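You operate a simulated robot arm through the tools that you are given. There is no shell and no other tool. Be economical: measure what you need, move in short steps, check, and stop when the job is done.

The job below is to be done with a simulated robot arm. You get a single attempt, and the scene is never put back.

Task
Tip the clover seed into the hopper, shut its lid and set rate 4.
Fine: spill none; stand the empty tub back. Set down upright: what you pick out.
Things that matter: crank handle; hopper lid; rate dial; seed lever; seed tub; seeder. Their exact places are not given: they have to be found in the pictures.

The check looks at the end state, three seconds after you hand in, the way a careful person would. Anything else that was tipped, shoved, dropped, spilled or broken makes it a failure. A push-on lid holds only when it is set on centred and level and pressed home; a screw cap is set on level and turned clockwise until tight.

Robot
A 6-joint arm with a two-finger parallel gripper on a trunk, on a base that drives. Base frame: it is fixed to the floor where the robot stands at the start and does not move with it; the origin is under the middle of the robot, x ahead of it, y to its left, z up. Units: mm, rad, N and s.
With the tool pointing down near the work surface it reaches from about 140 to 820 mm from the robot's upright axis, wherever it stands. Its first joint turns from -2.897 to 2.897 rad. Places, roughly: crank handle [300, 0, 300]; hopper lid [500, -100, 400]; rate dial [600, 100, 300]; seed lever [400, 0, 300]; seeder [800, -400, 300]. Payload 3.91 kg.
The tool frame sits at the grasp point between the pads (the TCP): z along the fingers, y along the line on which they close. The tips reach 30 mm beyond it. The gripper opens to 110 mm. The fingers are 20 mm wide and 10 mm thick; the gripper's body (48 by 112 mm) begins 55 mm behind the TCP.
Orientation is that of the tool frame in the base frame, as a unit quaternion [w, x, y, z]. With the fingers straight down and closing along the base's y, the tool's x points along the base's -x, its y along +y and its z along -z.

Tools
- The arm moves only by the tool apply_moves. Its argument "increments" is a list that holds one entry, the list of rows, each a list of 7 numbers: the turn, a rotation vector about the tool's x, y, z in rad, then the shift along the tool's x, y, z in mm, then the gripper command, from -1 (shut) to 1 (fully open), values between in proportion. In form: [[[rx, ry, rz, x, y, z, fingers], ...]]. A call has 1 to 12 rows; each row shifts and turns the commanded pose from where the row before left it, along the tool's axes as they then stand. Each row takes 0.2 s and may step no farther than 50 mm and 0.15 rad from the row before; otherwise, or with a gripper value out of range, the whole call is refused. A pose out of reach is approached as far as the arm can. The call stops where the force on the tool passes 90 N (or 10 N more than at its start, if that is more) or the arm is blocked; 0.2 s more then pass. Each finger travels about 108 mm/s and halts on what it meets, pressing with about 44 N; the grip force reading is that of the motor and also rises with nothing between the fingers. The clock runs only during rows and for 0.2 s after the last one: add rows that do not move to give the fingers time. It gives the time, the measured TCP pose, the force on the tool (base axes), the opening and the grip force at its end, in the units of the frame above (readings bear some noise), with the torque about the TCP (base axes, N m) and any sound that the robot's microphone picked up, and new pictures: "show" is both (left out), scene, wrist or none.
- Cameras (640 x 400 px; columns grow to the right, rows downward): "scene" is now at [-107.7, -44.2, 1168.1]; the picture's right is [-0.57, -0.82, -0.00], its down [-0.63, 0.44, -0.63] and it looks along [0.52, -0.36, -0.77] (base axes); focal length 264 px, centre (320, 200). "wrist" rides on the gripper at [77, 7, -114] in the tool frame; the picture's right is [-0.09, 1.00, 0.00], its down [-0.80, -0.07, -0.59] and it looks along [-0.59, -0.05, 0.80] (tool axes); focal length 270 px, centre (320, 200).
- lift_body(by): slides the trunk up (or, below 0, down) by that many mm; the arm and the scene camera ride with it, the base frame stays. It gives what a move gives, with no picture.
- roll_base(legs): drives the robot by 1 to 6 legs, each [ahead, left, turn to the left] in mm, mm and rad, along the robot's own axes; the way and the turn of a leg run together, so that a leg with both is an arc; at most 1500 mm and 3.142 rad a leg. The arm and the cameras ride along, it lands a little off, and it stops where it bumps. It gives what a move gives, and a new picture of the scene camera.
- head_to(pan, tilt): turns the head with the scene camera to pan (to the left, within 1.501 rad either way) and tilt (down, from -0.506 to 1.204), counted from straight ahead of the robot. It gives what a move gives, and a new picture of the scene camera.
- point_at(camera, pixels): for up to 12 pixels [column, row] of the newest picture of that camera ("zoom" is the newest enlarged one), the place [x, y, z] in the base frame of the surface seen there, good to about 3 mm. No time passes.
- inspect(camera, box): a new picture of the part [left, top, right, bottom] of that camera's present view, enlarged. No time passes.
- close_job(): hands the job in; it is judged then, once.

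Go step by step. Measure first, check grasps and placings, and put right what went wrong. The budget is 80 turns and 260 pictures, counting those below and the enlarged ones. Unless the task says otherwise, let go and move clear before handing in, and close with one line.

The tools are called after "Emit:" as name(argument=value, ...) on one line, values as JSON. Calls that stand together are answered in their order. apply_moves: Moves the arm, as the interface text tells. Its arguments: {"type":"object","properties":{"increments":{"type":"array"},"show":{"type":"string","enum":["both","scene","wrist","none"]}},"required":["increments"]} The other tools are called the same way: lift_body (by) slides the trunk up or down; roll_base (legs) drives the base; head_to (pan, tilt) turns the head that bears the scene camera; point_at (camera, pixels) gives the place of the surface under pixels of a picture; inspect (camera, box) takes an enlarged picture of a part of a camera's view; close_job () hands the job in.

At the start:

```text
clock: 0.0
tool_pos: [130.3, -377.1, 803.3]
orientation: [0.0, 0.0, 1.0, -0.001]
contact_force: [0.3, 0.2, -0.3]
torque: [0.03, 0.01, 0.02]
width: 109.7
grip_force: 0.0
trunk travel left (down, up): [-125.0, 415.0]
robot x, y, heading: [0.1, -4.6, -0.003]
head pan, tilt: [-0.611, 0.885]
```

scene: 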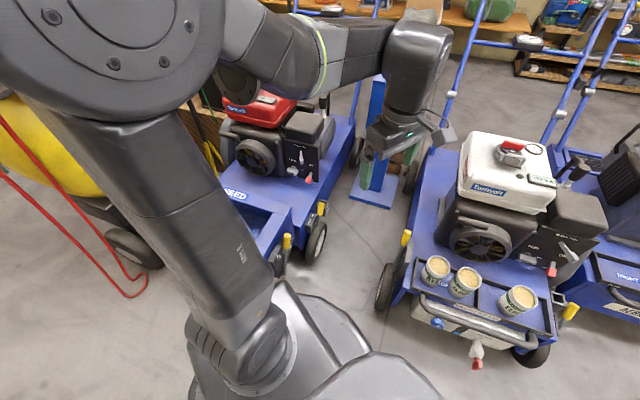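
wrist: 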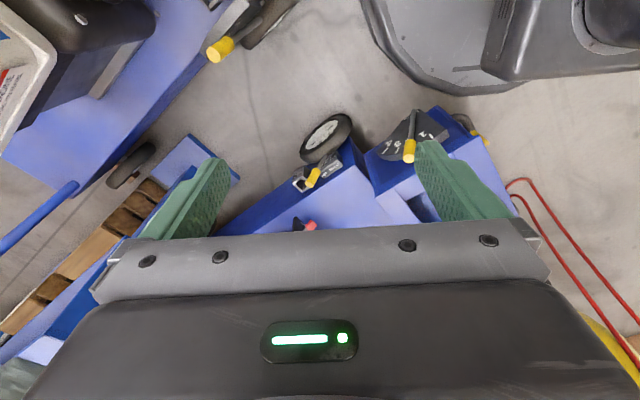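

The scene shows several blue machines, with three tubs on the tray near (435,270), (465,283) and (518,300). I'll look closer and pan around.

Emit:
inspect(camera="scene", box=[380, 120, 640, 390])

Emit:
inspect(camera="scene", box=[200, 80, 400, 280])

Emit:
point_at(camera="scene", pixels=[[435, 265], [465, 278], [518, 296], [500, 200], [470, 365], [480, 320], [290, 155], [235, 195], [280, 240], [372, 195]])

Emit:
head_to(pan=0.3, tilt=0.8)

Emit:
head_to(pan=-1.4, tilt=0.8)

```text
1.48 times, centred on (510, 255) of scene
```

zoom: 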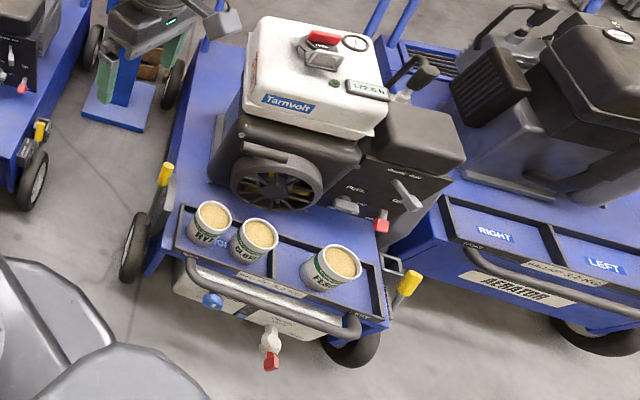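

```text
2.00 times, centred on (300, 180) of scene
```

zoom: 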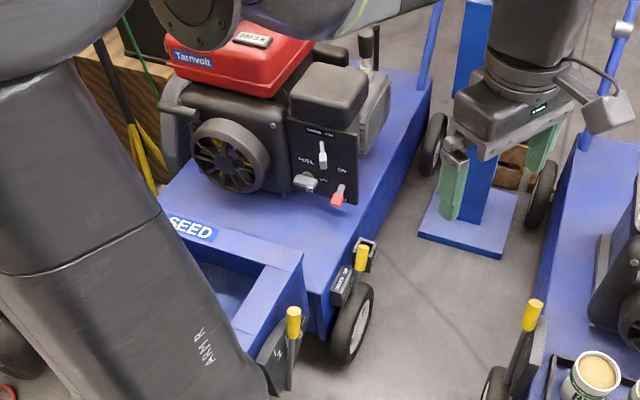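

```text
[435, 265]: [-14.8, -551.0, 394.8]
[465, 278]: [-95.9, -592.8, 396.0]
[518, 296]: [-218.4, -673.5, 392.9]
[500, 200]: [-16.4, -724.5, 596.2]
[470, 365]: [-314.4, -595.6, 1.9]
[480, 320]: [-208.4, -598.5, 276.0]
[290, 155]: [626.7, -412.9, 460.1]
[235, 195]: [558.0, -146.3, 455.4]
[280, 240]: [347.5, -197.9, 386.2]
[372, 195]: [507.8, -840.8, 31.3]
```

```text
clock: 1.2
tool_pos: [131.8, -377.7, 804.2]
orientation: [0.0, -0.001, 1.0, -0.001]
contact_force: [0.0, -0.1, -0.5]
torque: [0.0, 0.01, -0.01]
width: 110.1
grip_force: 0.0
trunk travel left (down, up): [-125.0, 415.0]
robot x, y, heading: [2.3, -0.6, 0.002]
head pan, tilt: [0.3, 0.799]
```

scene: 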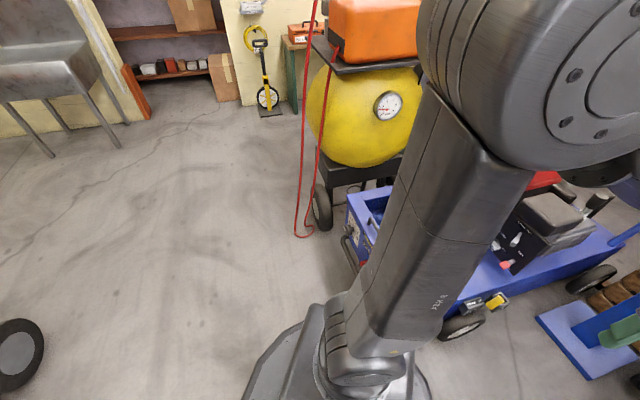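

```text
clock: 2.9
tool_pos: [130.6, -377.0, 804.2]
orientation: [0.0, 0.0, 1.0, -0.001]
contact_force: [0.2, 0.6, -0.4]
torque: [0.0, 0.0, 0.0]
width: 110.0
grip_force: 0.0
trunk travel left (down, up): [-125.0, 415.0]
robot x, y, heading: [-1.8, -1.3, -0.003]
head pan, tilt: [-1.4, 0.799]
```

scene: 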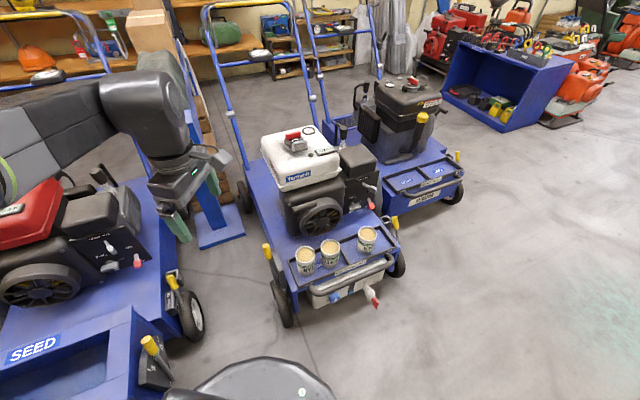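

Tubs sit on the white-engine machine; the seeder is the red-engine one. I'll zoom in on the tub labels and the hopper.

Emit:
inspect(camera="scene", box=[280, 215, 400, 290])

Emit:
inspect(camera="scene", box=[0, 200, 260, 400])

Emit:
head_to(pan=-0.6, tilt=1.1)

```text
5.33 times, centred on (340, 252) of scene
```

zoom: 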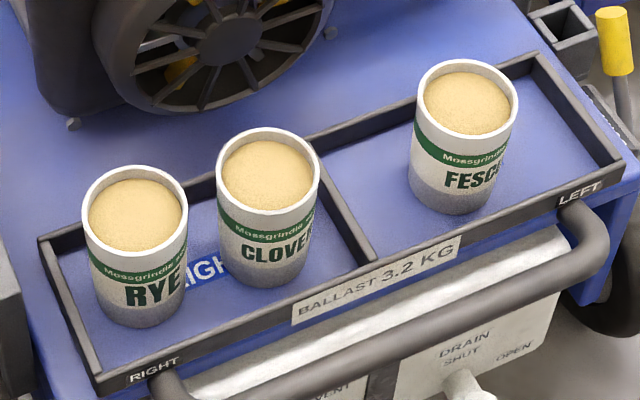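

```text
2.00 times, centred on (130, 300) of scene
```

zoom: 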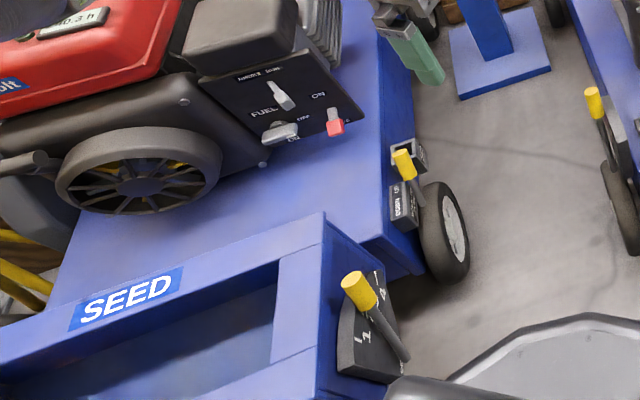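

```text
clock: 4.1
tool_pos: [131.4, -378.2, 804.1]
orientation: [0.0, 0.0, 1.0, 0.0]
contact_force: [0.1, 0.6, -0.8]
torque: [-0.01, -0.02, -0.07]
width: 110.1
grip_force: 0.1
trunk travel left (down, up): [-125.0, 415.0]
robot x, y, heading: [1.2, 1.7, 0.001]
head pan, tilt: [-0.6, 1.1]
```

scene: 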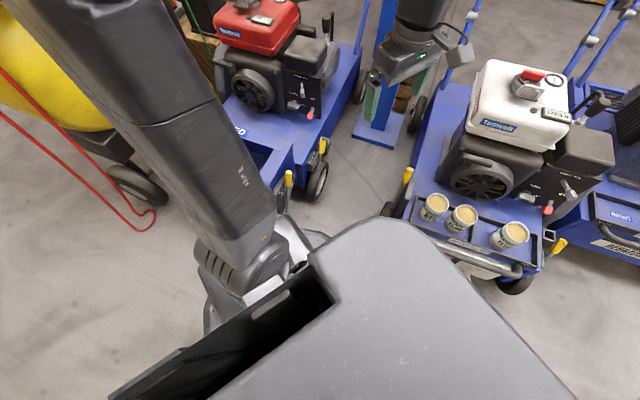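

The CLOVER tub is the middle one (465,215). The lever with a 1..4 scale is partly visible. I'll bring the wrist camera over the hopper to see it.

Emit:
apply_moves(increments=[[[0, 0, 0, -20, 40, 0, 1], [0, 0, 0, -20, 40, 0, 1], [0, 0, 0, -20, 40, 0, 1], [0, 0, 0, -20, 40, 0, 1], [0, 0, 0, -20, 40, 0, 1], [0, 0, 0, 0, 0, 0, 1]]], show="both")

```text
clock: 5.5
tool_pos: [229.5, -182.1, 800.6]
orientation: [-0.006, 0.009, 1.0, 0.004]
contact_force: [-9.4, -9.7, -7.4]
torque: [0.88, -0.81, -0.11]
width: 109.8
grip_force: 0.0
trunk travel left (down, up): [-125.0, 415.0]
robot x, y, heading: [-1.3, 0.3, 0.0]
head pan, tilt: [-0.6, 1.1]
```

scene: 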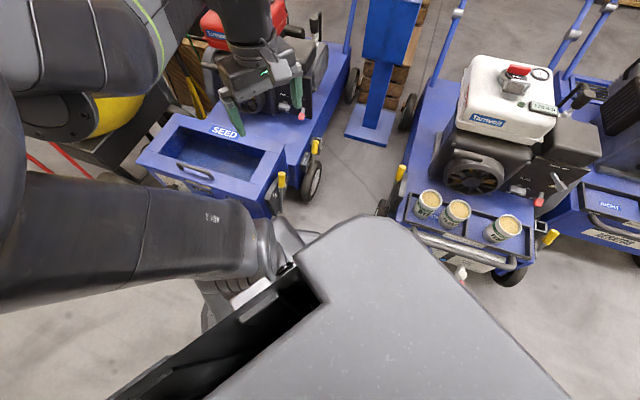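
wrist: 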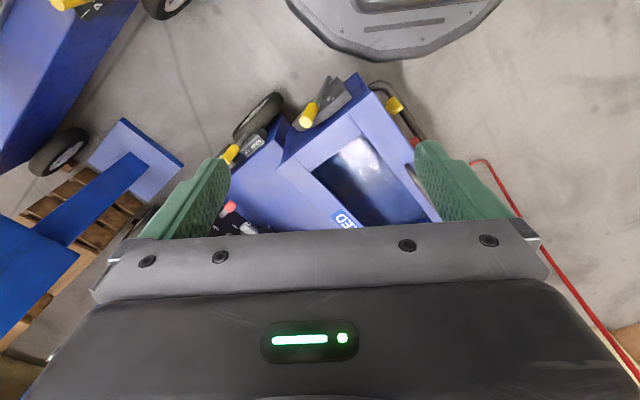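

Now the hopper is in clear view around (215,150) of scene and (360,180) of wrist. Zooming and measuring.

Emit:
inspect(camera="scene", box=[120, 90, 340, 230])

Emit:
inspect(camera="wrist", box=[220, 60, 440, 240])

Emit:
point_at(camera="scene", pixels=[[178, 113], [140, 160], [285, 145], [258, 200], [215, 145], [190, 165], [281, 180], [315, 147], [225, 132]])

Emit:
point_at(camera="wrist", pixels=[[310, 115], [395, 103], [360, 76], [284, 160], [360, 180], [408, 180], [232, 152], [340, 90]])

```text
2.86 times, centred on (230, 160) of scene
```

zoom: 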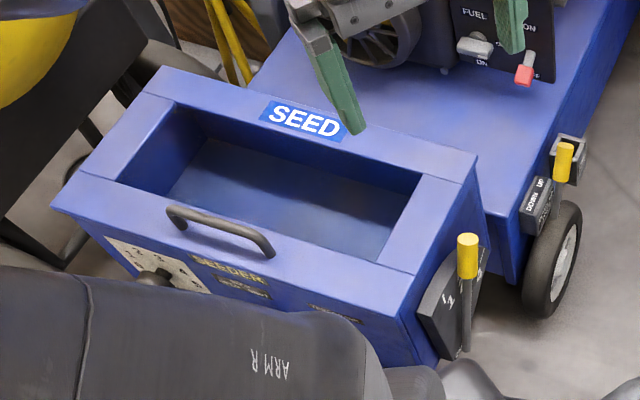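

```text
2.22 times, centred on (330, 150) of wrist
```

zoom: 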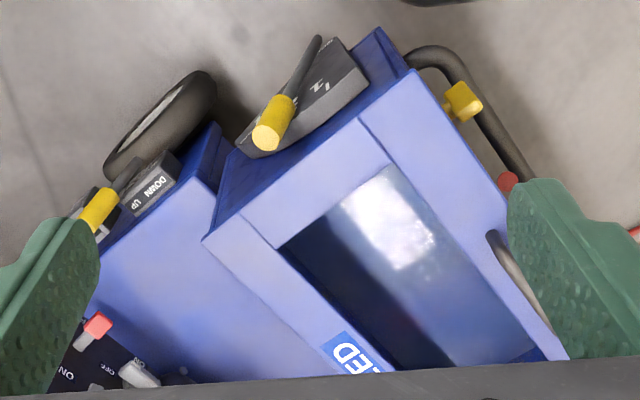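

```text
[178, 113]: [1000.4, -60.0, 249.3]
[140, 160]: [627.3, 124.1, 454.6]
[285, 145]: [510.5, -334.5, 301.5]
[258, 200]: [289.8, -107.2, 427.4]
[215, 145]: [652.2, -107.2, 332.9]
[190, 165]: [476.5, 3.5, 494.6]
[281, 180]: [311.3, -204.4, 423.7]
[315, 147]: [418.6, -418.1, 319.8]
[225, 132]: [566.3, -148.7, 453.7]
```

```text
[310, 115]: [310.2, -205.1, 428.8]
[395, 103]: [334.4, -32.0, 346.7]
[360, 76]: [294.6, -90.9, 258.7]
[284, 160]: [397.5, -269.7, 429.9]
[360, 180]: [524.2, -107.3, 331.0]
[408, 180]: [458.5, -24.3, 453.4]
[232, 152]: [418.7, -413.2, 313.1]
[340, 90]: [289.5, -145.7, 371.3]
```

The hopper is open with a handle at scene (215,165 zoom 220,230); the dial is on its front face. I'll drive left and turn to see the front face squarely.

Emit:
roll_base(legs=[[0, 400, 0], [0, 0, -0.9]])

Emit:
head_to(pan=0.0, tilt=0.9)

```text
clock: 10.3
tool_pos: [-1.5, 105.6, 801.9]
orientation: [-0.004, 0.446, 0.895, 0.005]
contact_force: [13.0, 0.5, 5.9]
torque: [-0.03, 1.07, 0.06]
width: 110.1
grip_force: 0.1
trunk travel left (down, up): [-125.0, 415.0]
robot x, y, heading: [0.1, 398.8, -0.906]
head pan, tilt: [-0.6, 1.1]
```

scene: 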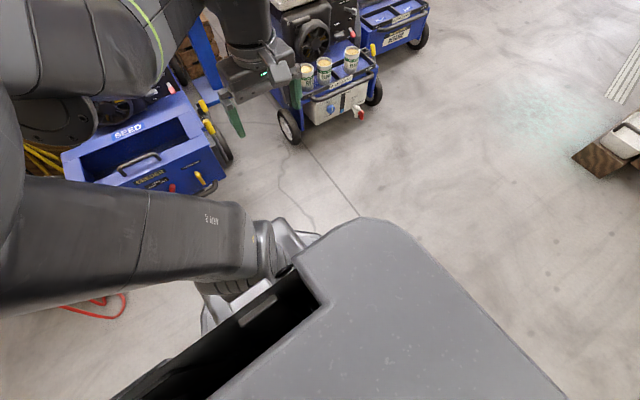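

```text
clock: 11.3
tool_pos: [-2.0, 106.5, 801.7]
orientation: [-0.003, 0.446, 0.895, 0.004]
contact_force: [0.4, 0.0, -0.3]
torque: [-0.01, 0.01, 0.0]
width: 109.9
grip_force: 0.1
trunk travel left (down, up): [-125.0, 415.0]
robot x, y, heading: [-1.5, 397.0, -0.911]
head pan, tilt: [0.0, 0.901]
```

scene: 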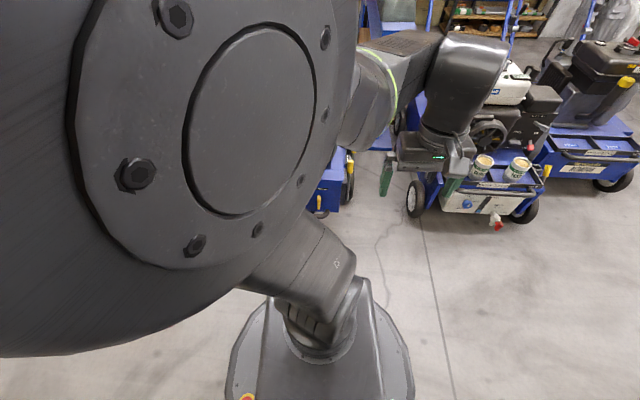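

The arm blocks the straight-ahead view; with pan -0.6 the seeder was visible at left. Returning there and zooming.

Emit:
head_to(pan=-0.55, tilt=0.75)

Emit:
inspect(camera="scene", box=[0, 170, 240, 320])

```text
clock: 12.3
tool_pos: [-0.7, 105.7, 801.0]
orientation: [-0.004, 0.447, 0.895, 0.006]
contact_force: [-0.5, -1.0, -0.8]
torque: [0.01, -0.01, 0.03]
width: 110.3
grip_force: 0.1
trunk travel left (down, up): [-125.0, 415.0]
robot x, y, heading: [-3.0, 400.2, -0.905]
head pan, tilt: [-0.55, 0.75]
```

scene: 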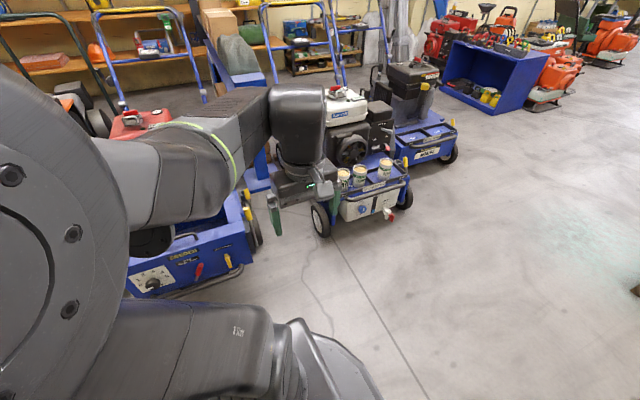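

```text
2.67 times, centred on (120, 245) of scene
```

zoom: 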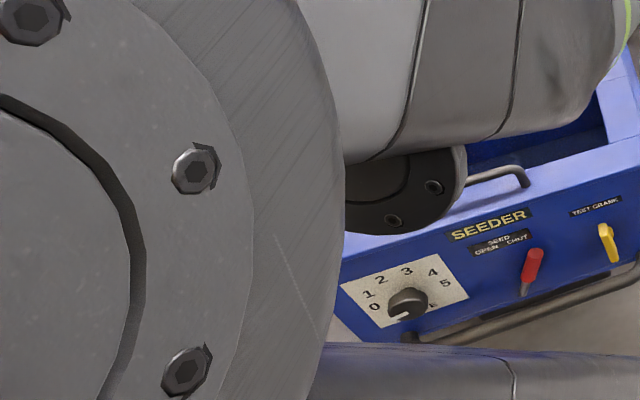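

Front face visible: dial (0..6), red seed lever OPEN/SHUT, yellow test crank. Zooming further and measuring.

Emit:
inspect(camera="scene", box=[125, 235, 250, 305])

Emit:
point_at(camera="zoom", pixels=[[125, 245], [40, 200], [205, 250], [140, 140], [380, 160], [365, 225], [525, 130], [300, 110], [250, 260], [175, 220], [170, 225], [405, 270]])

```text
5.12 times, centred on (188, 270) of scene
```

zoom: 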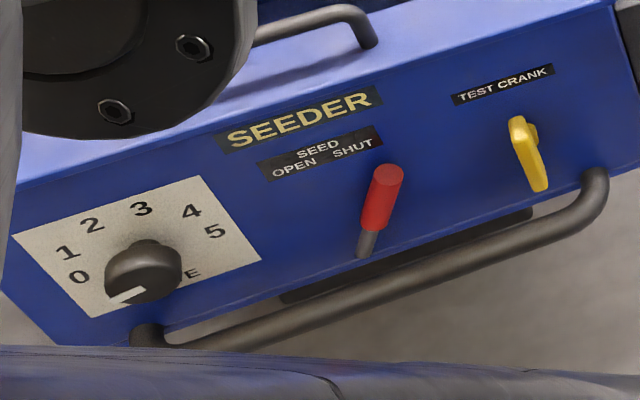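

```text
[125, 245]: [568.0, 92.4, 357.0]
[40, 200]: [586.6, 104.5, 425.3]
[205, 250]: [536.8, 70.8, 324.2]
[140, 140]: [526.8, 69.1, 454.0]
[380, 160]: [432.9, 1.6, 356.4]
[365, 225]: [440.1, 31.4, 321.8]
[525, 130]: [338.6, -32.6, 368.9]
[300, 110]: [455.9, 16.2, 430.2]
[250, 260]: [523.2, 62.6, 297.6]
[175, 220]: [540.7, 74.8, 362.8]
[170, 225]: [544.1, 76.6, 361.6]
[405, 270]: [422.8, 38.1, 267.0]
```

Dial pointer now sits below 0; the lever looks toward SHUT. I'll bring the wrist camera above the hopper's front edge to understand the lid.

Emit:
apply_moves(increments=[[[0, 0, 0, -38, 30, 0, 1], [0, 0, 0, -38, 30, 0, 1], [0, 0, 0, -38, 30, 0, 1], [0, 0, 0, -38, 30, 0, 1], [0, 0, 0, -38, 30, 0, 1], [0, 0, 0, -38, 30, 0, 1], [0, 0, 0, -38, 30, 0, 1], [0, 0, 0, -38, 30, 0, 1], [0, 0, 0, -38, 30, 0, 1], [0, 0, 0, -38, 30, 0, 1], [0, 0, 0, 0, 0, 0, 1]]])

Emit:
inspect(camera="wrist", box=[80, 0, 560, 240])

```text
clock: 14.7
tool_pos: [467.7, -17.3, 798.0]
orientation: [-0.003, 0.446, 0.895, 0.005]
contact_force: [-0.3, 0.6, 0.6]
torque: [0.0, -0.01, 0.02]
width: 109.9
grip_force: 0.1
trunk travel left (down, up): [-125.0, 415.0]
robot x, y, heading: [1.2, 398.2, -0.908]
head pan, tilt: [-0.55, 0.75]
```

scene: 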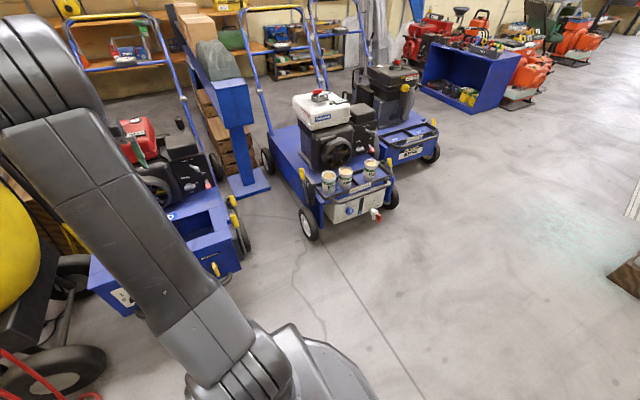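
wrist: 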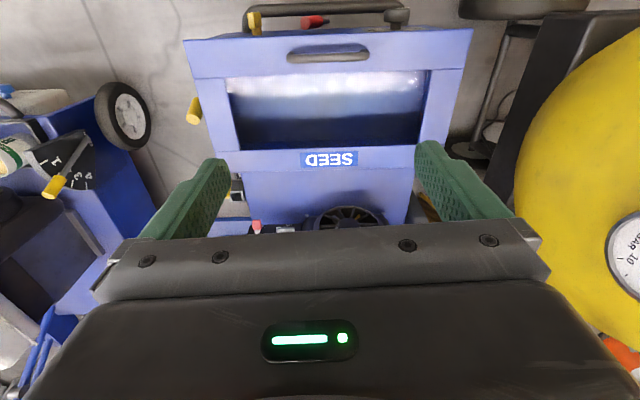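

```text
1.33 times, centred on (320, 120) of wrist
```

zoom: 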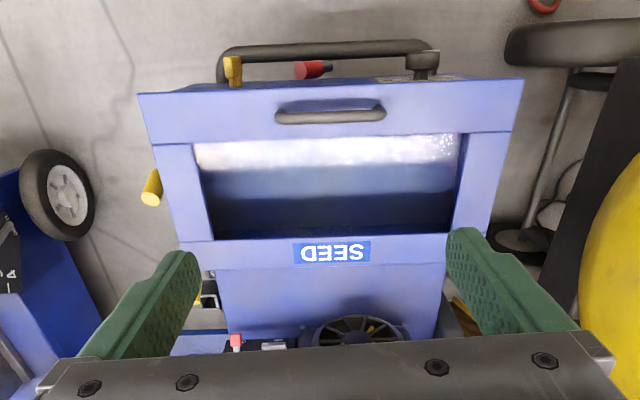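

Front strip with the handle looks a little wider than the hopper body; measuring heights and edges to see if it is a sliding lid.

Emit:
point_at(camera="zoom", pixels=[[145, 98], [155, 138], [515, 88], [507, 126], [330, 90], [330, 130], [180, 180], [485, 180], [190, 252], [250, 240], [330, 200], [330, 118]])

Emit:
point_at(camera="wrist", pixels=[[185, 45], [190, 75], [470, 35], [462, 65], [330, 45], [330, 66], [330, 80], [205, 120], [440, 120], [330, 148], [420, 145], [300, 175]])

Emit:
inspect(camera="wrist", box=[170, 0, 490, 180])

```text
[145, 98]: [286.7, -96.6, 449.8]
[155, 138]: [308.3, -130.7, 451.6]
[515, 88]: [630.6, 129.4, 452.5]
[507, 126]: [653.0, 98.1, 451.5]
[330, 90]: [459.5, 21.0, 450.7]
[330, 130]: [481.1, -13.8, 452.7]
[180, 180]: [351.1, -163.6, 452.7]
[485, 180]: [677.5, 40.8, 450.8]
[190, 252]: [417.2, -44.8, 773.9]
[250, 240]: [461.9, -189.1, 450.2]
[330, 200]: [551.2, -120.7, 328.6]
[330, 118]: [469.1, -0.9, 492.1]
```

```text
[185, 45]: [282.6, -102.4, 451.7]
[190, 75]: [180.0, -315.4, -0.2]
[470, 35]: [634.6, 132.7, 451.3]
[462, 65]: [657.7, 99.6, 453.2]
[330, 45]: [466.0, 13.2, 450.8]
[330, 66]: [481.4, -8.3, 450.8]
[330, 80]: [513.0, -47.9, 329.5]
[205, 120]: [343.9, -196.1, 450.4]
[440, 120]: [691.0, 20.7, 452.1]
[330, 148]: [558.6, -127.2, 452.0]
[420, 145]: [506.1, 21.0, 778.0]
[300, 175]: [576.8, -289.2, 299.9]
```

```text
2.00 times, centred on (330, 90) of wrist
```

zoom: 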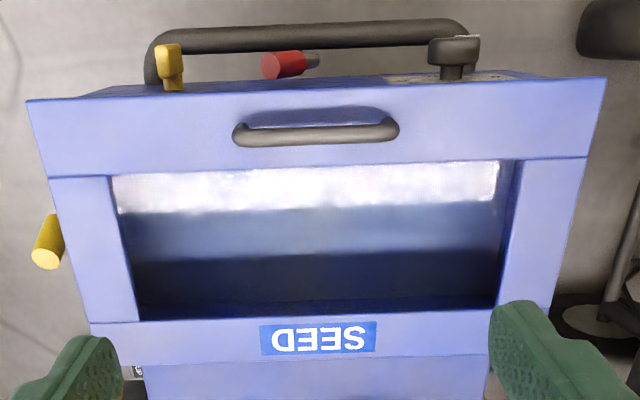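

Rim and front strip are all at z≈451, opening floor z≈330. I need finer detail around the handle and edges.

Emit:
inspect(camera="wrist", box=[170, 20, 330, 110])

Emit:
inspect(camera="wrist", box=[320, 20, 480, 110])

Emit:
inspect(camera="wrist", box=[190, 90, 450, 240])

Emit:
inspect(camera="scene", box=[80, 180, 260, 320])

```text
4.00 times, centred on (250, 65) of wrist
```

zoom: 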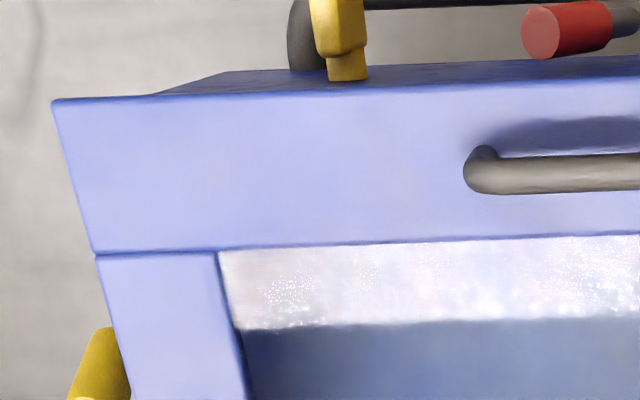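

```text
4.00 times, centred on (400, 65) of wrist
```

zoom: 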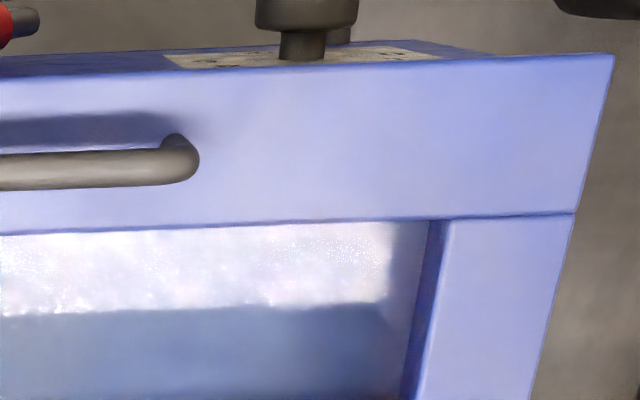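

```text
2.46 times, centred on (320, 165) of wrist
```

zoom: 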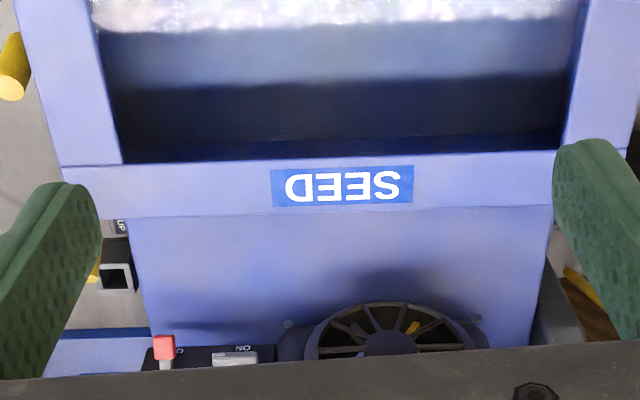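

```text
2.86 times, centred on (170, 250) of scene
```

zoom: 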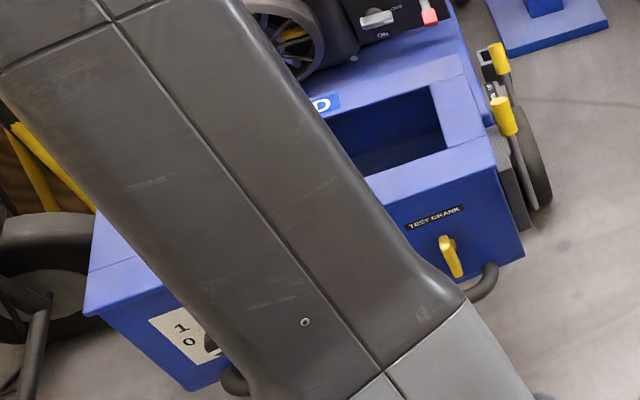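

The lid isn't obvious; the handle sits on the front strip. I'll yaw the wrist 180° to look at the hopper's interior front wall from the engine side.

Emit:
apply_moves(increments=[[[0, 0, 0.15, 0, 0, 0, 1], [0, 0, 0.15, 0, 0, 0, 1], [0, 0, 0.15, 0, 0, 0, 1], [0, 0, 0.15, 0, 0, 0, 1], [0, 0, 0.15, 0, 0, 0, 1], [0, 0, 0.15, 0, 0, 0, 1], [0, 0, 0.15, 0, 0, 0, 1], [0, 0, 0.15, 0, 0, 0, 1], [0, 0, 0.15, 0, 0, 0, 1], [0, 0, 0.15, 0, 0, 0, 1], [0, 0, 0.15, 0, 0, 0, 1]]], show="none")

Emit:
apply_moves(increments=[[[0, 0, 0.15, 0, 0, 0, 1], [0, 0, 0.15, 0, 0, 0, 1], [0, 0, 0.15, 0, 0, 0, 1], [0, 0, 0.15, 0, 0, 0, 1], [0, 0, 0.15, 0, 0, 0, 1], [0, 0, 0.15, 0, 0, 0, 1], [0, 0, 0.15, 0, 0, 0, 1], [0, 0, 0.15, 0, 0, 0, 1], [0, 0, 0.15, 0, 0, 0, 1], [0, 0, 0.15, 0, 0, 0, 1], [0, 0, 0, 0, 0, 0, 1]]], show="wrist")

```text
clock: 17.1
tool_pos: [467.5, -17.6, 799.8]
orientation: [-0.005, 0.96, 0.279, 0.001]
contact_force: [-0.4, -0.7, -0.4]
torque: [0.01, 0.01, -0.02]
width: 109.8
grip_force: 0.0
trunk travel left (down, up): [-125.0, 415.0]
robot x, y, heading: [2.5, 398.8, -0.904]
head pan, tilt: [-0.55, 0.75]
```

```text
clock: 19.5
tool_pos: [466.0, -20.0, 799.0]
orientation: [-0.008, 0.972, -0.235, -0.001]
contact_force: [0.3, -0.2, -0.4]
torque: [0.01, 0.02, -0.03]
width: 110.2
grip_force: 0.0
out of reach, approached as far as the arm can: row 7, 8, 9, 10
trunk travel left (down, up): [-125.0, 415.0]
robot x, y, heading: [4.5, 398.8, -0.908]
head pan, tilt: [-0.55, 0.75]
```

wrist: 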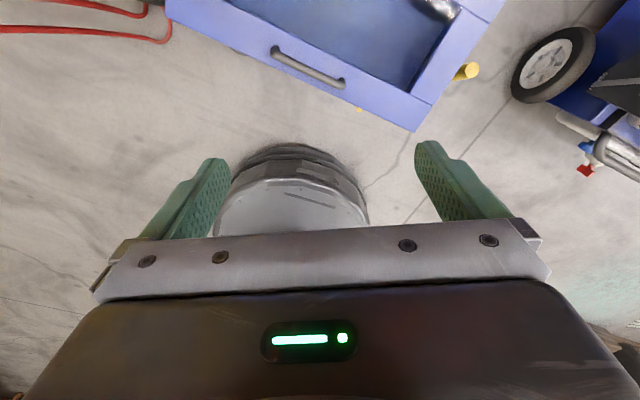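

Seen from this side partially (hopper at top). Shift further toward the engine for the interior front wall.

Emit:
apply_moves(increments=[[[0, 0, 0, 40, 0, 0, 1], [0, 0, 0, 40, 0, 0, 1], [0, 0, 0, 40, 0, 0, 1], [0, 0, 0, 40, 0, 0, 1], [0, 0, 0, 0, 0, 0, 1]]], show="wrist")

Emit:
inspect(camera="wrist", box=[150, 0, 500, 200])

```text
clock: 20.7
tool_pos: [597.2, -105.1, 797.1]
orientation: [-0.007, 0.973, -0.23, -0.003]
contact_force: [0.1, -0.6, -1.7]
torque: [0.0, 0.01, 0.01]
width: 109.7
grip_force: 0.0
out of reach, approached as far as the arm can: row 2, 3, 4
trunk travel left (down, up): [-125.0, 415.0]
robot x, y, heading: [-0.0, 396.8, -0.91]
head pan, tilt: [-0.55, 0.75]
```

wrist: 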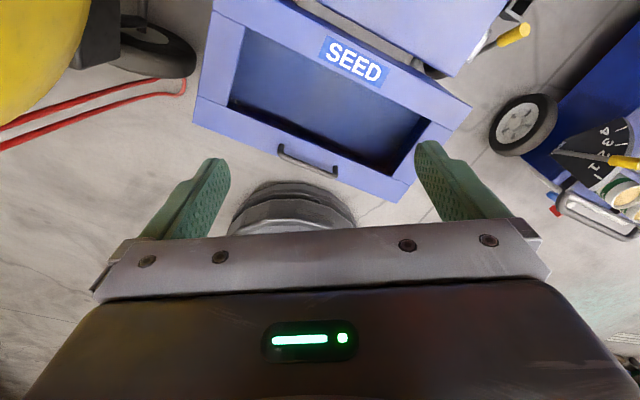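

```text
1.83 times, centred on (325, 100) of wrist
```

zoom: 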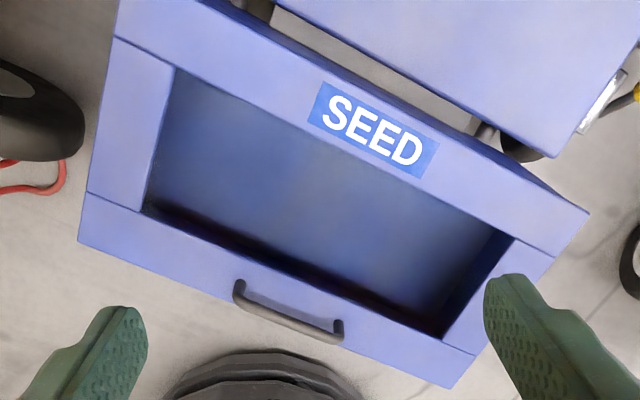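

There's a dark band under the front strip; zooming on it.

Emit:
inspect(camera="wrist", box=[190, 85, 320, 175])

Emit:
inspect(camera="wrist", box=[310, 115, 440, 205])

Emit:
inspect(camera="wrist", box=[190, 0, 480, 180])

Emit:
point_at(camera="wrist", pixels=[[235, 113], [260, 122], [320, 145], [380, 165], [240, 105], [400, 160], [300, 80], [350, 110], [305, 165], [310, 160], [370, 60], [270, 60]])

```text
4.44 times, centred on (255, 130) of wrist
```

zoom: 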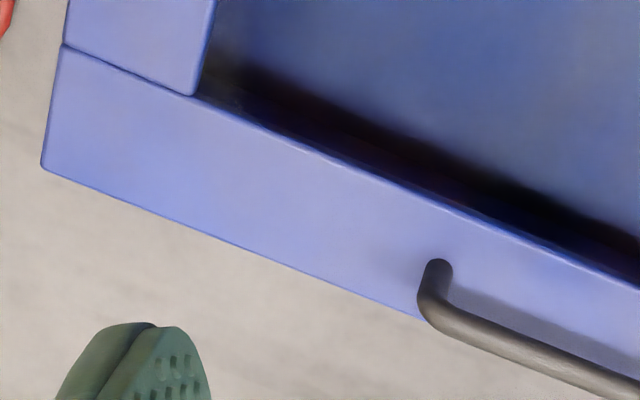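

```text
4.44 times, centred on (375, 160) of wrist
```

zoom: 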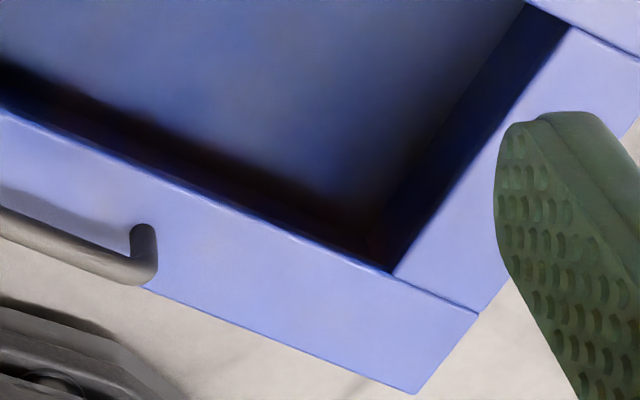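

```text
2.21 times, centred on (335, 90) of wrist
```

zoom: 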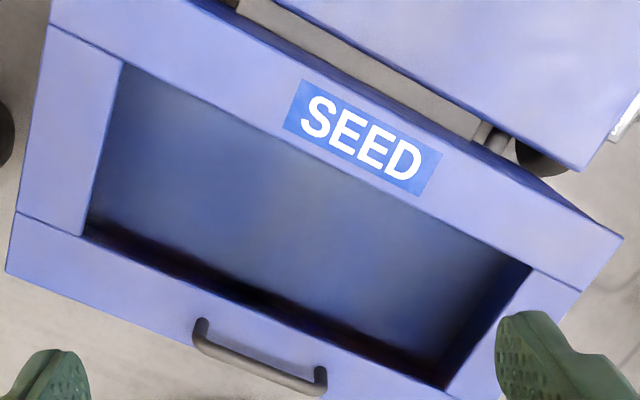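

```text
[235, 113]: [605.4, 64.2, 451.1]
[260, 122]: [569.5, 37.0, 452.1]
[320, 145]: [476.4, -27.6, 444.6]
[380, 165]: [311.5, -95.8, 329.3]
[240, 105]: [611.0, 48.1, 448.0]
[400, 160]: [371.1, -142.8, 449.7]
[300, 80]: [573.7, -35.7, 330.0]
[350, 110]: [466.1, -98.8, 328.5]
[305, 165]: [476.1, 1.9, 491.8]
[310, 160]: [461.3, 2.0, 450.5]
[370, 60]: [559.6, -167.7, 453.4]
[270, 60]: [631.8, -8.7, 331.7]
```

Floor extends beneath the front strip, so the strip/handle may be part of a sliding cover. I'll locate the handle ends, then gently test it.

Emit:
point_at(camera="zoom", pixels=[[202, 325], [196, 342], [225, 357], [260, 369], [295, 386], [318, 378], [316, 388]])

Emit:
apply_moves(increments=[[[0, 0, -0.132, 0, 0, 0, 1], [0, 0, -0.132, 0, 0, 0, 1], [0, 0, -0.132, 0, 0, 0, 1], [0, 0, -0.132, 0, 0, 0, 1], [0, 0, -0.132, 0, 0, 0, 1], [0, 0, -0.132, 0, 0, 0, 1], [0, 0, -0.132, 0, 0, 0, 1], [0, 0, -0.132, 0, 0, 0, 1], [0, 0, 0, 0, 0, 0, 1], [0, 0, 0, 0, 0, 0, 1]]], show="wrist")

```text
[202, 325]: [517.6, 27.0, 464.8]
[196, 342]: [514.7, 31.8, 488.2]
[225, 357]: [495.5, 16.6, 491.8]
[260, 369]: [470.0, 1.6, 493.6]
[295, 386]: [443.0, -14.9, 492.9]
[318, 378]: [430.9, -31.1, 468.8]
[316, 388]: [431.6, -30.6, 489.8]
```

```text
clock: 22.9
tool_pos: [598.3, -106.5, 797.0]
orientation: [-0.008, 0.958, 0.287, 0.002]
contact_force: [-0.5, -0.8, 0.3]
torque: [-0.02, 0.01, -0.04]
width: 110.2
grip_force: 0.1
trunk travel left (down, up): [-125.0, 415.0]
robot x, y, heading: [1.6, 399.5, -0.908]
head pan, tilt: [-0.55, 0.75]
```

wrist: 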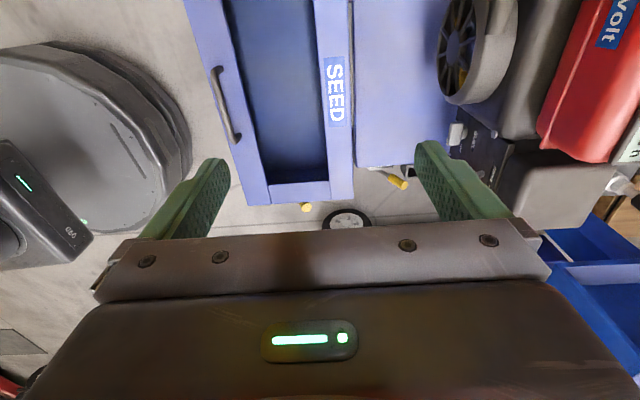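

Handle bar centred at about (472,0,490). Moving above it with fingers closing across it.

Emit:
apply_moves(increments=[[[0, 0, 0, -12, -40, 0, 1], [0, 0, 0, -12, -40, 0, 1], [0, 0, 0, -12, -40, 0, 1], [0, 0, 0, -11, -38, 0, 1], [0, 0, 0, 0, 0, 48, 0], [0, 0, 0, 0, 0, 48, 0], [0, 0, 0, 0, 0, 48, 0], [0, 0, 0, 0, 0, 48, 0], [0, 0, 0, 0, 0, 40, 0], [0, 0, 0, 0, 0, 0, 0]]], show="both")

Emit:
inspect(camera="wrist", box=[150, 80, 490, 290])

```text
clock: 25.1
tool_pos: [472.3, 1.9, 566.8]
orientation: [-0.006, 0.958, 0.287, 0.002]
contact_force: [0.1, -0.3, 0.8]
torque: [0.0, -0.01, 0.0]
width: 55.0
grip_force: 0.0
trunk travel left (down, up): [-125.0, 415.0]
robot x, y, heading: [1.0, 397.4, -0.906]
head pan, tilt: [-0.55, 0.75]
```

scene: 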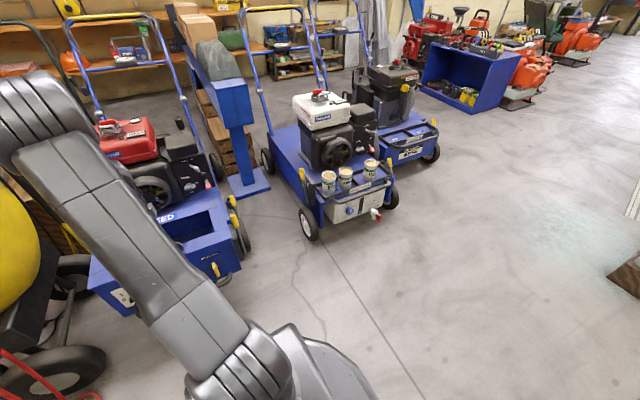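
wrist: 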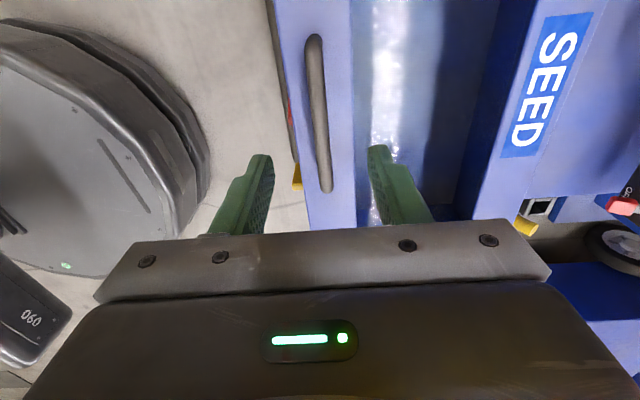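

```text
1.88 times, centred on (320, 185) of wrist
```

zoom: 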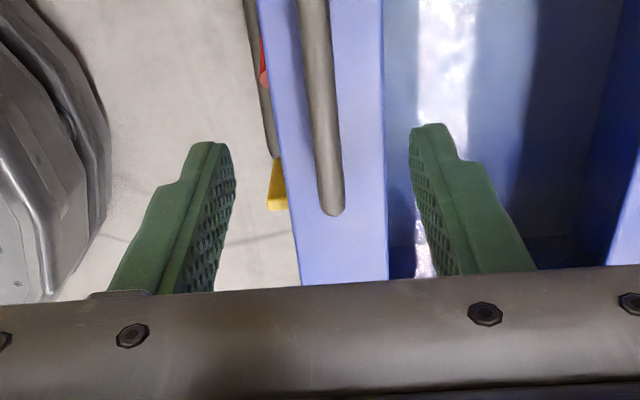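

Handle lies between the open fingers. Descend and grasp.

Emit:
apply_moves(increments=[[[0, 0, 0, 0, 0, 40, 0], [0, 0, 0, 0, 0, 38, 0], [0, 0, 0, 0, 0, 0, -1], [0, 0, 0, 0, 0, 0, -1], [0, 0, 0, 0, 0, 0, -1]]], show="wrist")

```text
clock: 26.3
tool_pos: [473.6, 4.0, 489.2]
orientation: [-0.007, 0.958, 0.288, 0.004]
contact_force: [6.3, -9.8, -0.1]
torque: [0.09, -0.2, 0.52]
width: 11.5
grip_force: 45.0
trunk travel left (down, up): [-125.0, 415.0]
robot x, y, heading: [-0.9, 401.4, -0.916]
head pan, tilt: [-0.55, 0.75]
```

wrist: 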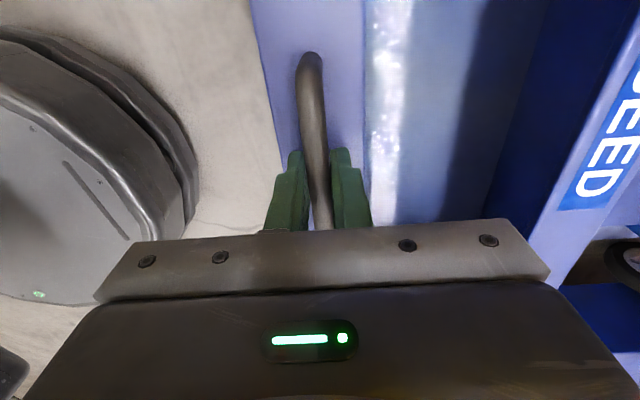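

Grasped (11.5 mm). Now a gentle 15 mm pull toward the engine (tool +y), watching force.

Emit:
apply_moves(increments=[[[0, 0, 0, 0, 5, 0, -1], [0, 0, 0, 0, 5, 0, -1], [0, 0, 0, 0, 5, 0, -1], [0, 0, 0, 0, 0, 0, -1]]], show="wrist")

```text
clock: 27.2
tool_pos: [472.1, 3.1, 488.6]
orientation: [-0.018, 0.957, 0.289, -0.004]
contact_force: [-14.1, 15.4, 29.1]
torque: [-0.14, 0.34, 0.35]
width: 11.9
grip_force: 45.2
trunk travel left (down, up): [-125.0, 415.0]
robot x, y, heading: [2.0, 401.1, -0.901]
head pan, tilt: [-0.55, 0.75]
stopped in row 4: the force on the tool passed its limit at 91 N (the readings are from after the stop); the commanded pose is now the measured one
```

wrist: 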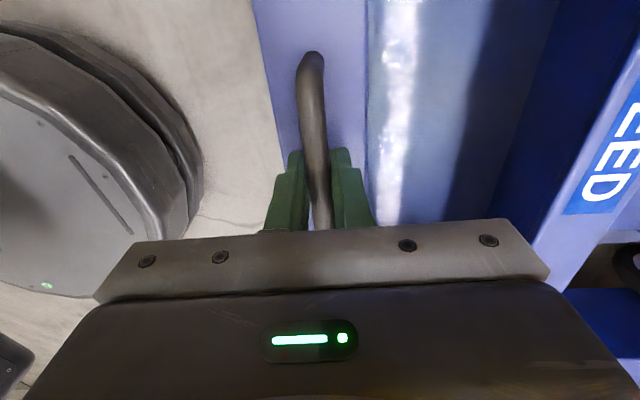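

It doesn't slide back. Try a small upward lift in case of a hinge.

Emit:
apply_moves(increments=[[[0, 0, 0, 0, 0, -3, -1], [0, 0, 0, 0, 0, -3, -1], [0, 0, 0, 0, 0, -3, -1], [0, 0, 0, 0, 0, 0, -1]]], show="wrist")

```text
clock: 28.2
tool_pos: [473.3, 2.3, 494.1]
orientation: [-0.019, 0.957, 0.288, -0.005]
contact_force: [-14.7, 16.7, -0.6]
torque: [0.04, 0.28, 0.42]
width: 11.4
grip_force: 45.0
trunk travel left (down, up): [-125.0, 415.0]
robot x, y, heading: [-0.6, 395.8, -0.906]
head pan, tilt: [-0.55, 0.75]
```

wrist: 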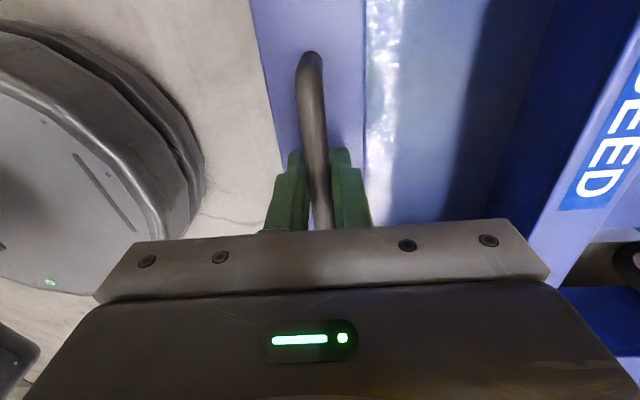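

The tool rose without resistance; continue slowly to see whether the panel follows.

Emit:
apply_moves(increments=[[[0, 0, 0, 0, 0, -4, -1], [0, 0, 0, 0, 0, -4, -1], [0, 0, 0, 0, 0, -4, -1], [0, 0, 0, 0, 0, 0, -1]]], show="wrist")

Emit:
inspect(camera="wrist", box=[230, 30, 430, 250])

```text
clock: 29.2
tool_pos: [475.5, 0.1, 506.8]
orientation: [-0.018, 0.957, 0.288, -0.004]
contact_force: [-0.5, -2.9, -3.5]
torque: [-0.03, -0.17, 0.39]
width: 11.8
grip_force: 45.5
trunk travel left (down, up): [-125.0, 415.0]
robot x, y, heading: [1.1, 396.3, -0.905]
head pan, tilt: [-0.55, 0.75]
```

wrist: 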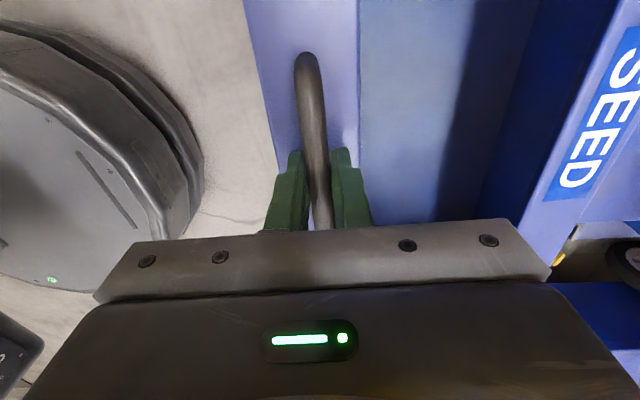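

```text
1.82 times, centred on (330, 140) of wrist
```

zoom: 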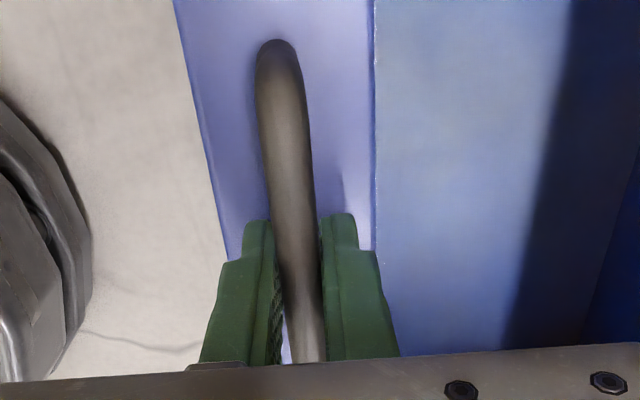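

The panel follows the handle upward and back: this is a lid hinged at the back with a clear window, currently shut. I'll lower it, release, and do the dial first from here.

Emit:
apply_moves(increments=[[[0, 0, 0, 0, -1.5, 6, -1], [0, 0, 0, 0, -1, 6, -1], [0, 0, 0, 0, -1, 5, -1], [0, 0, 0, 0, 0, 0, -1], [0, 0, 0, 0, 0, 0, 0], [0, 0, 0, 0, 0, 0, 0], [0, 0, 0, 0, 0, -45, 0], [0, 0, 0, 0, 0, -45, 0], [0, 0, 0, 0, 0, -45, 0], [0, 0, 0, 0, 0, -45, 0], [0, 0, 0, 0, -45, 0, 0], [0, 0, 0, 0, -45, 0, 0]]], show="wrist")

Emit:
inspect(camera="wrist", box=[220, 0, 640, 240])

```text
clock: 31.8
tool_pos: [426.4, 73.5, 672.1]
orientation: [-0.018, 0.957, 0.289, -0.005]
contact_force: [1.0, -0.5, -0.6]
torque: [0.0, 0.04, -0.02]
width: 55.2
grip_force: 0.1
trunk travel left (down, up): [-125.0, 415.0]
robot x, y, heading: [-3.5, 400.2, -0.904]
head pan, tilt: [-0.55, 0.75]
```

wrist: 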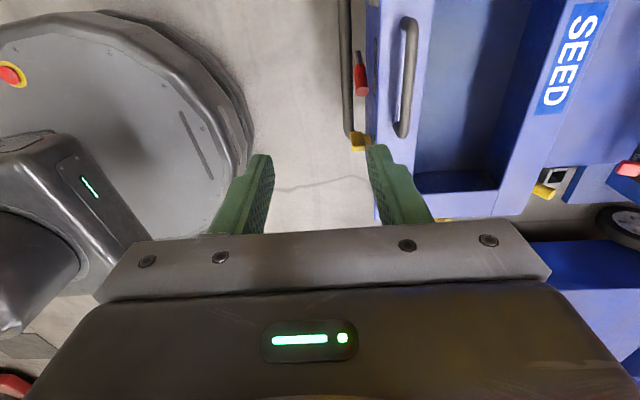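

```text
1.52 times, centred on (430, 120) of wrist
```

zoom: 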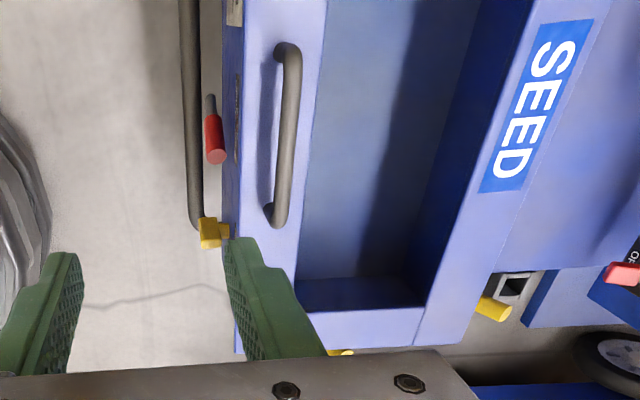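

Lid reseated, tool clear. Now turn the tool horizontal toward the front face to view the dial.

Emit:
apply_moves(increments=[[[-0.1427, 0, 0, 0, 0, 0, 0], [-0.1427, 0, 0, 0, 0, 0, 0], [-0.1427, 0, 0, 0, 0, 0, 0], [-0.1427, 0, 0, 0, 0, 0, 0], [-0.1427, 0, 0, 0, 0, 0, 0], [-0.1427, 0, 0, 0, 0, 0, 0], [-0.1427, 0, 0, 0, 0, 0, 0], [-0.1427, 0, 0, 0, 0, 0, 0], [-0.1427, 0, 0, 0, 0, 0, 0], [-0.1427, 0, 0, 0, 0, 0, 0], [-0.1427, 0, 0, 0, 0, 0, 0], [0, 0, 0, 0, 0, 0, 0]]], show="none")

Emit:
apply_moves(increments=[[[0, 0, 0, 0, 0, -48, 0], [0, 0, 0, 0, 0, -48, 0], [0, 0, 0, 0, 0, -48, 0], [0, 0, 0, 0, 0, -46, 0], [0, 0, 0, 19, -45, 0, 0], [0, 0, 0, 19, -45, 0, 0], [0, 0, 0, 19, -45, 0, 0], [0, 0, 0, 19, -45, 0, 0], [0, 0, 0, 19, -45, 0, 0], [0, 0, 0, 19, -45, 0, 0], [0, 0, 0, 0, 0, 0, 0]]], show="both")

```text
clock: 34.4
tool_pos: [430.0, 2.8, 862.1]
orientation: [0.451, 0.839, 0.27, 0.141]
contact_force: [0.0, -0.5, -0.3]
torque: [0.03, -0.02, -0.02]
width: 54.7
grip_force: 0.1
out of reach, approached as far as the arm can: row 5, 6, 7, 8, 9, 10, 11
trunk travel left (down, up): [-125.0, 415.0]
robot x, y, heading: [-6.5, 398.3, -0.903]
head pan, tilt: [-0.55, 0.75]
```

```text
clock: 36.8
tool_pos: [311.2, 178.1, 901.1]
orientation: [0.447, 0.84, 0.272, 0.141]
contact_force: [-0.5, 0.4, -0.2]
torque: [0.0, 0.0, -0.05]
width: 55.2
grip_force: 0.1
out of reach, approached as far as the arm can: row 6, 7, 8, 9, 10
trunk travel left (down, up): [-125.0, 415.0]
robot x, y, heading: [-2.2, 402.4, -0.905]
head pan, tilt: [-0.55, 0.75]
```

scene: 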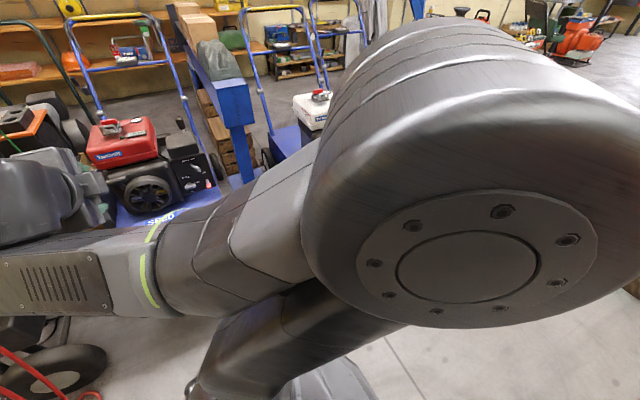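
wrist: 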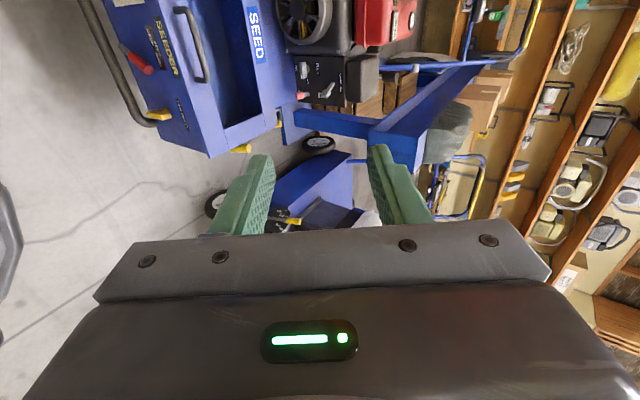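

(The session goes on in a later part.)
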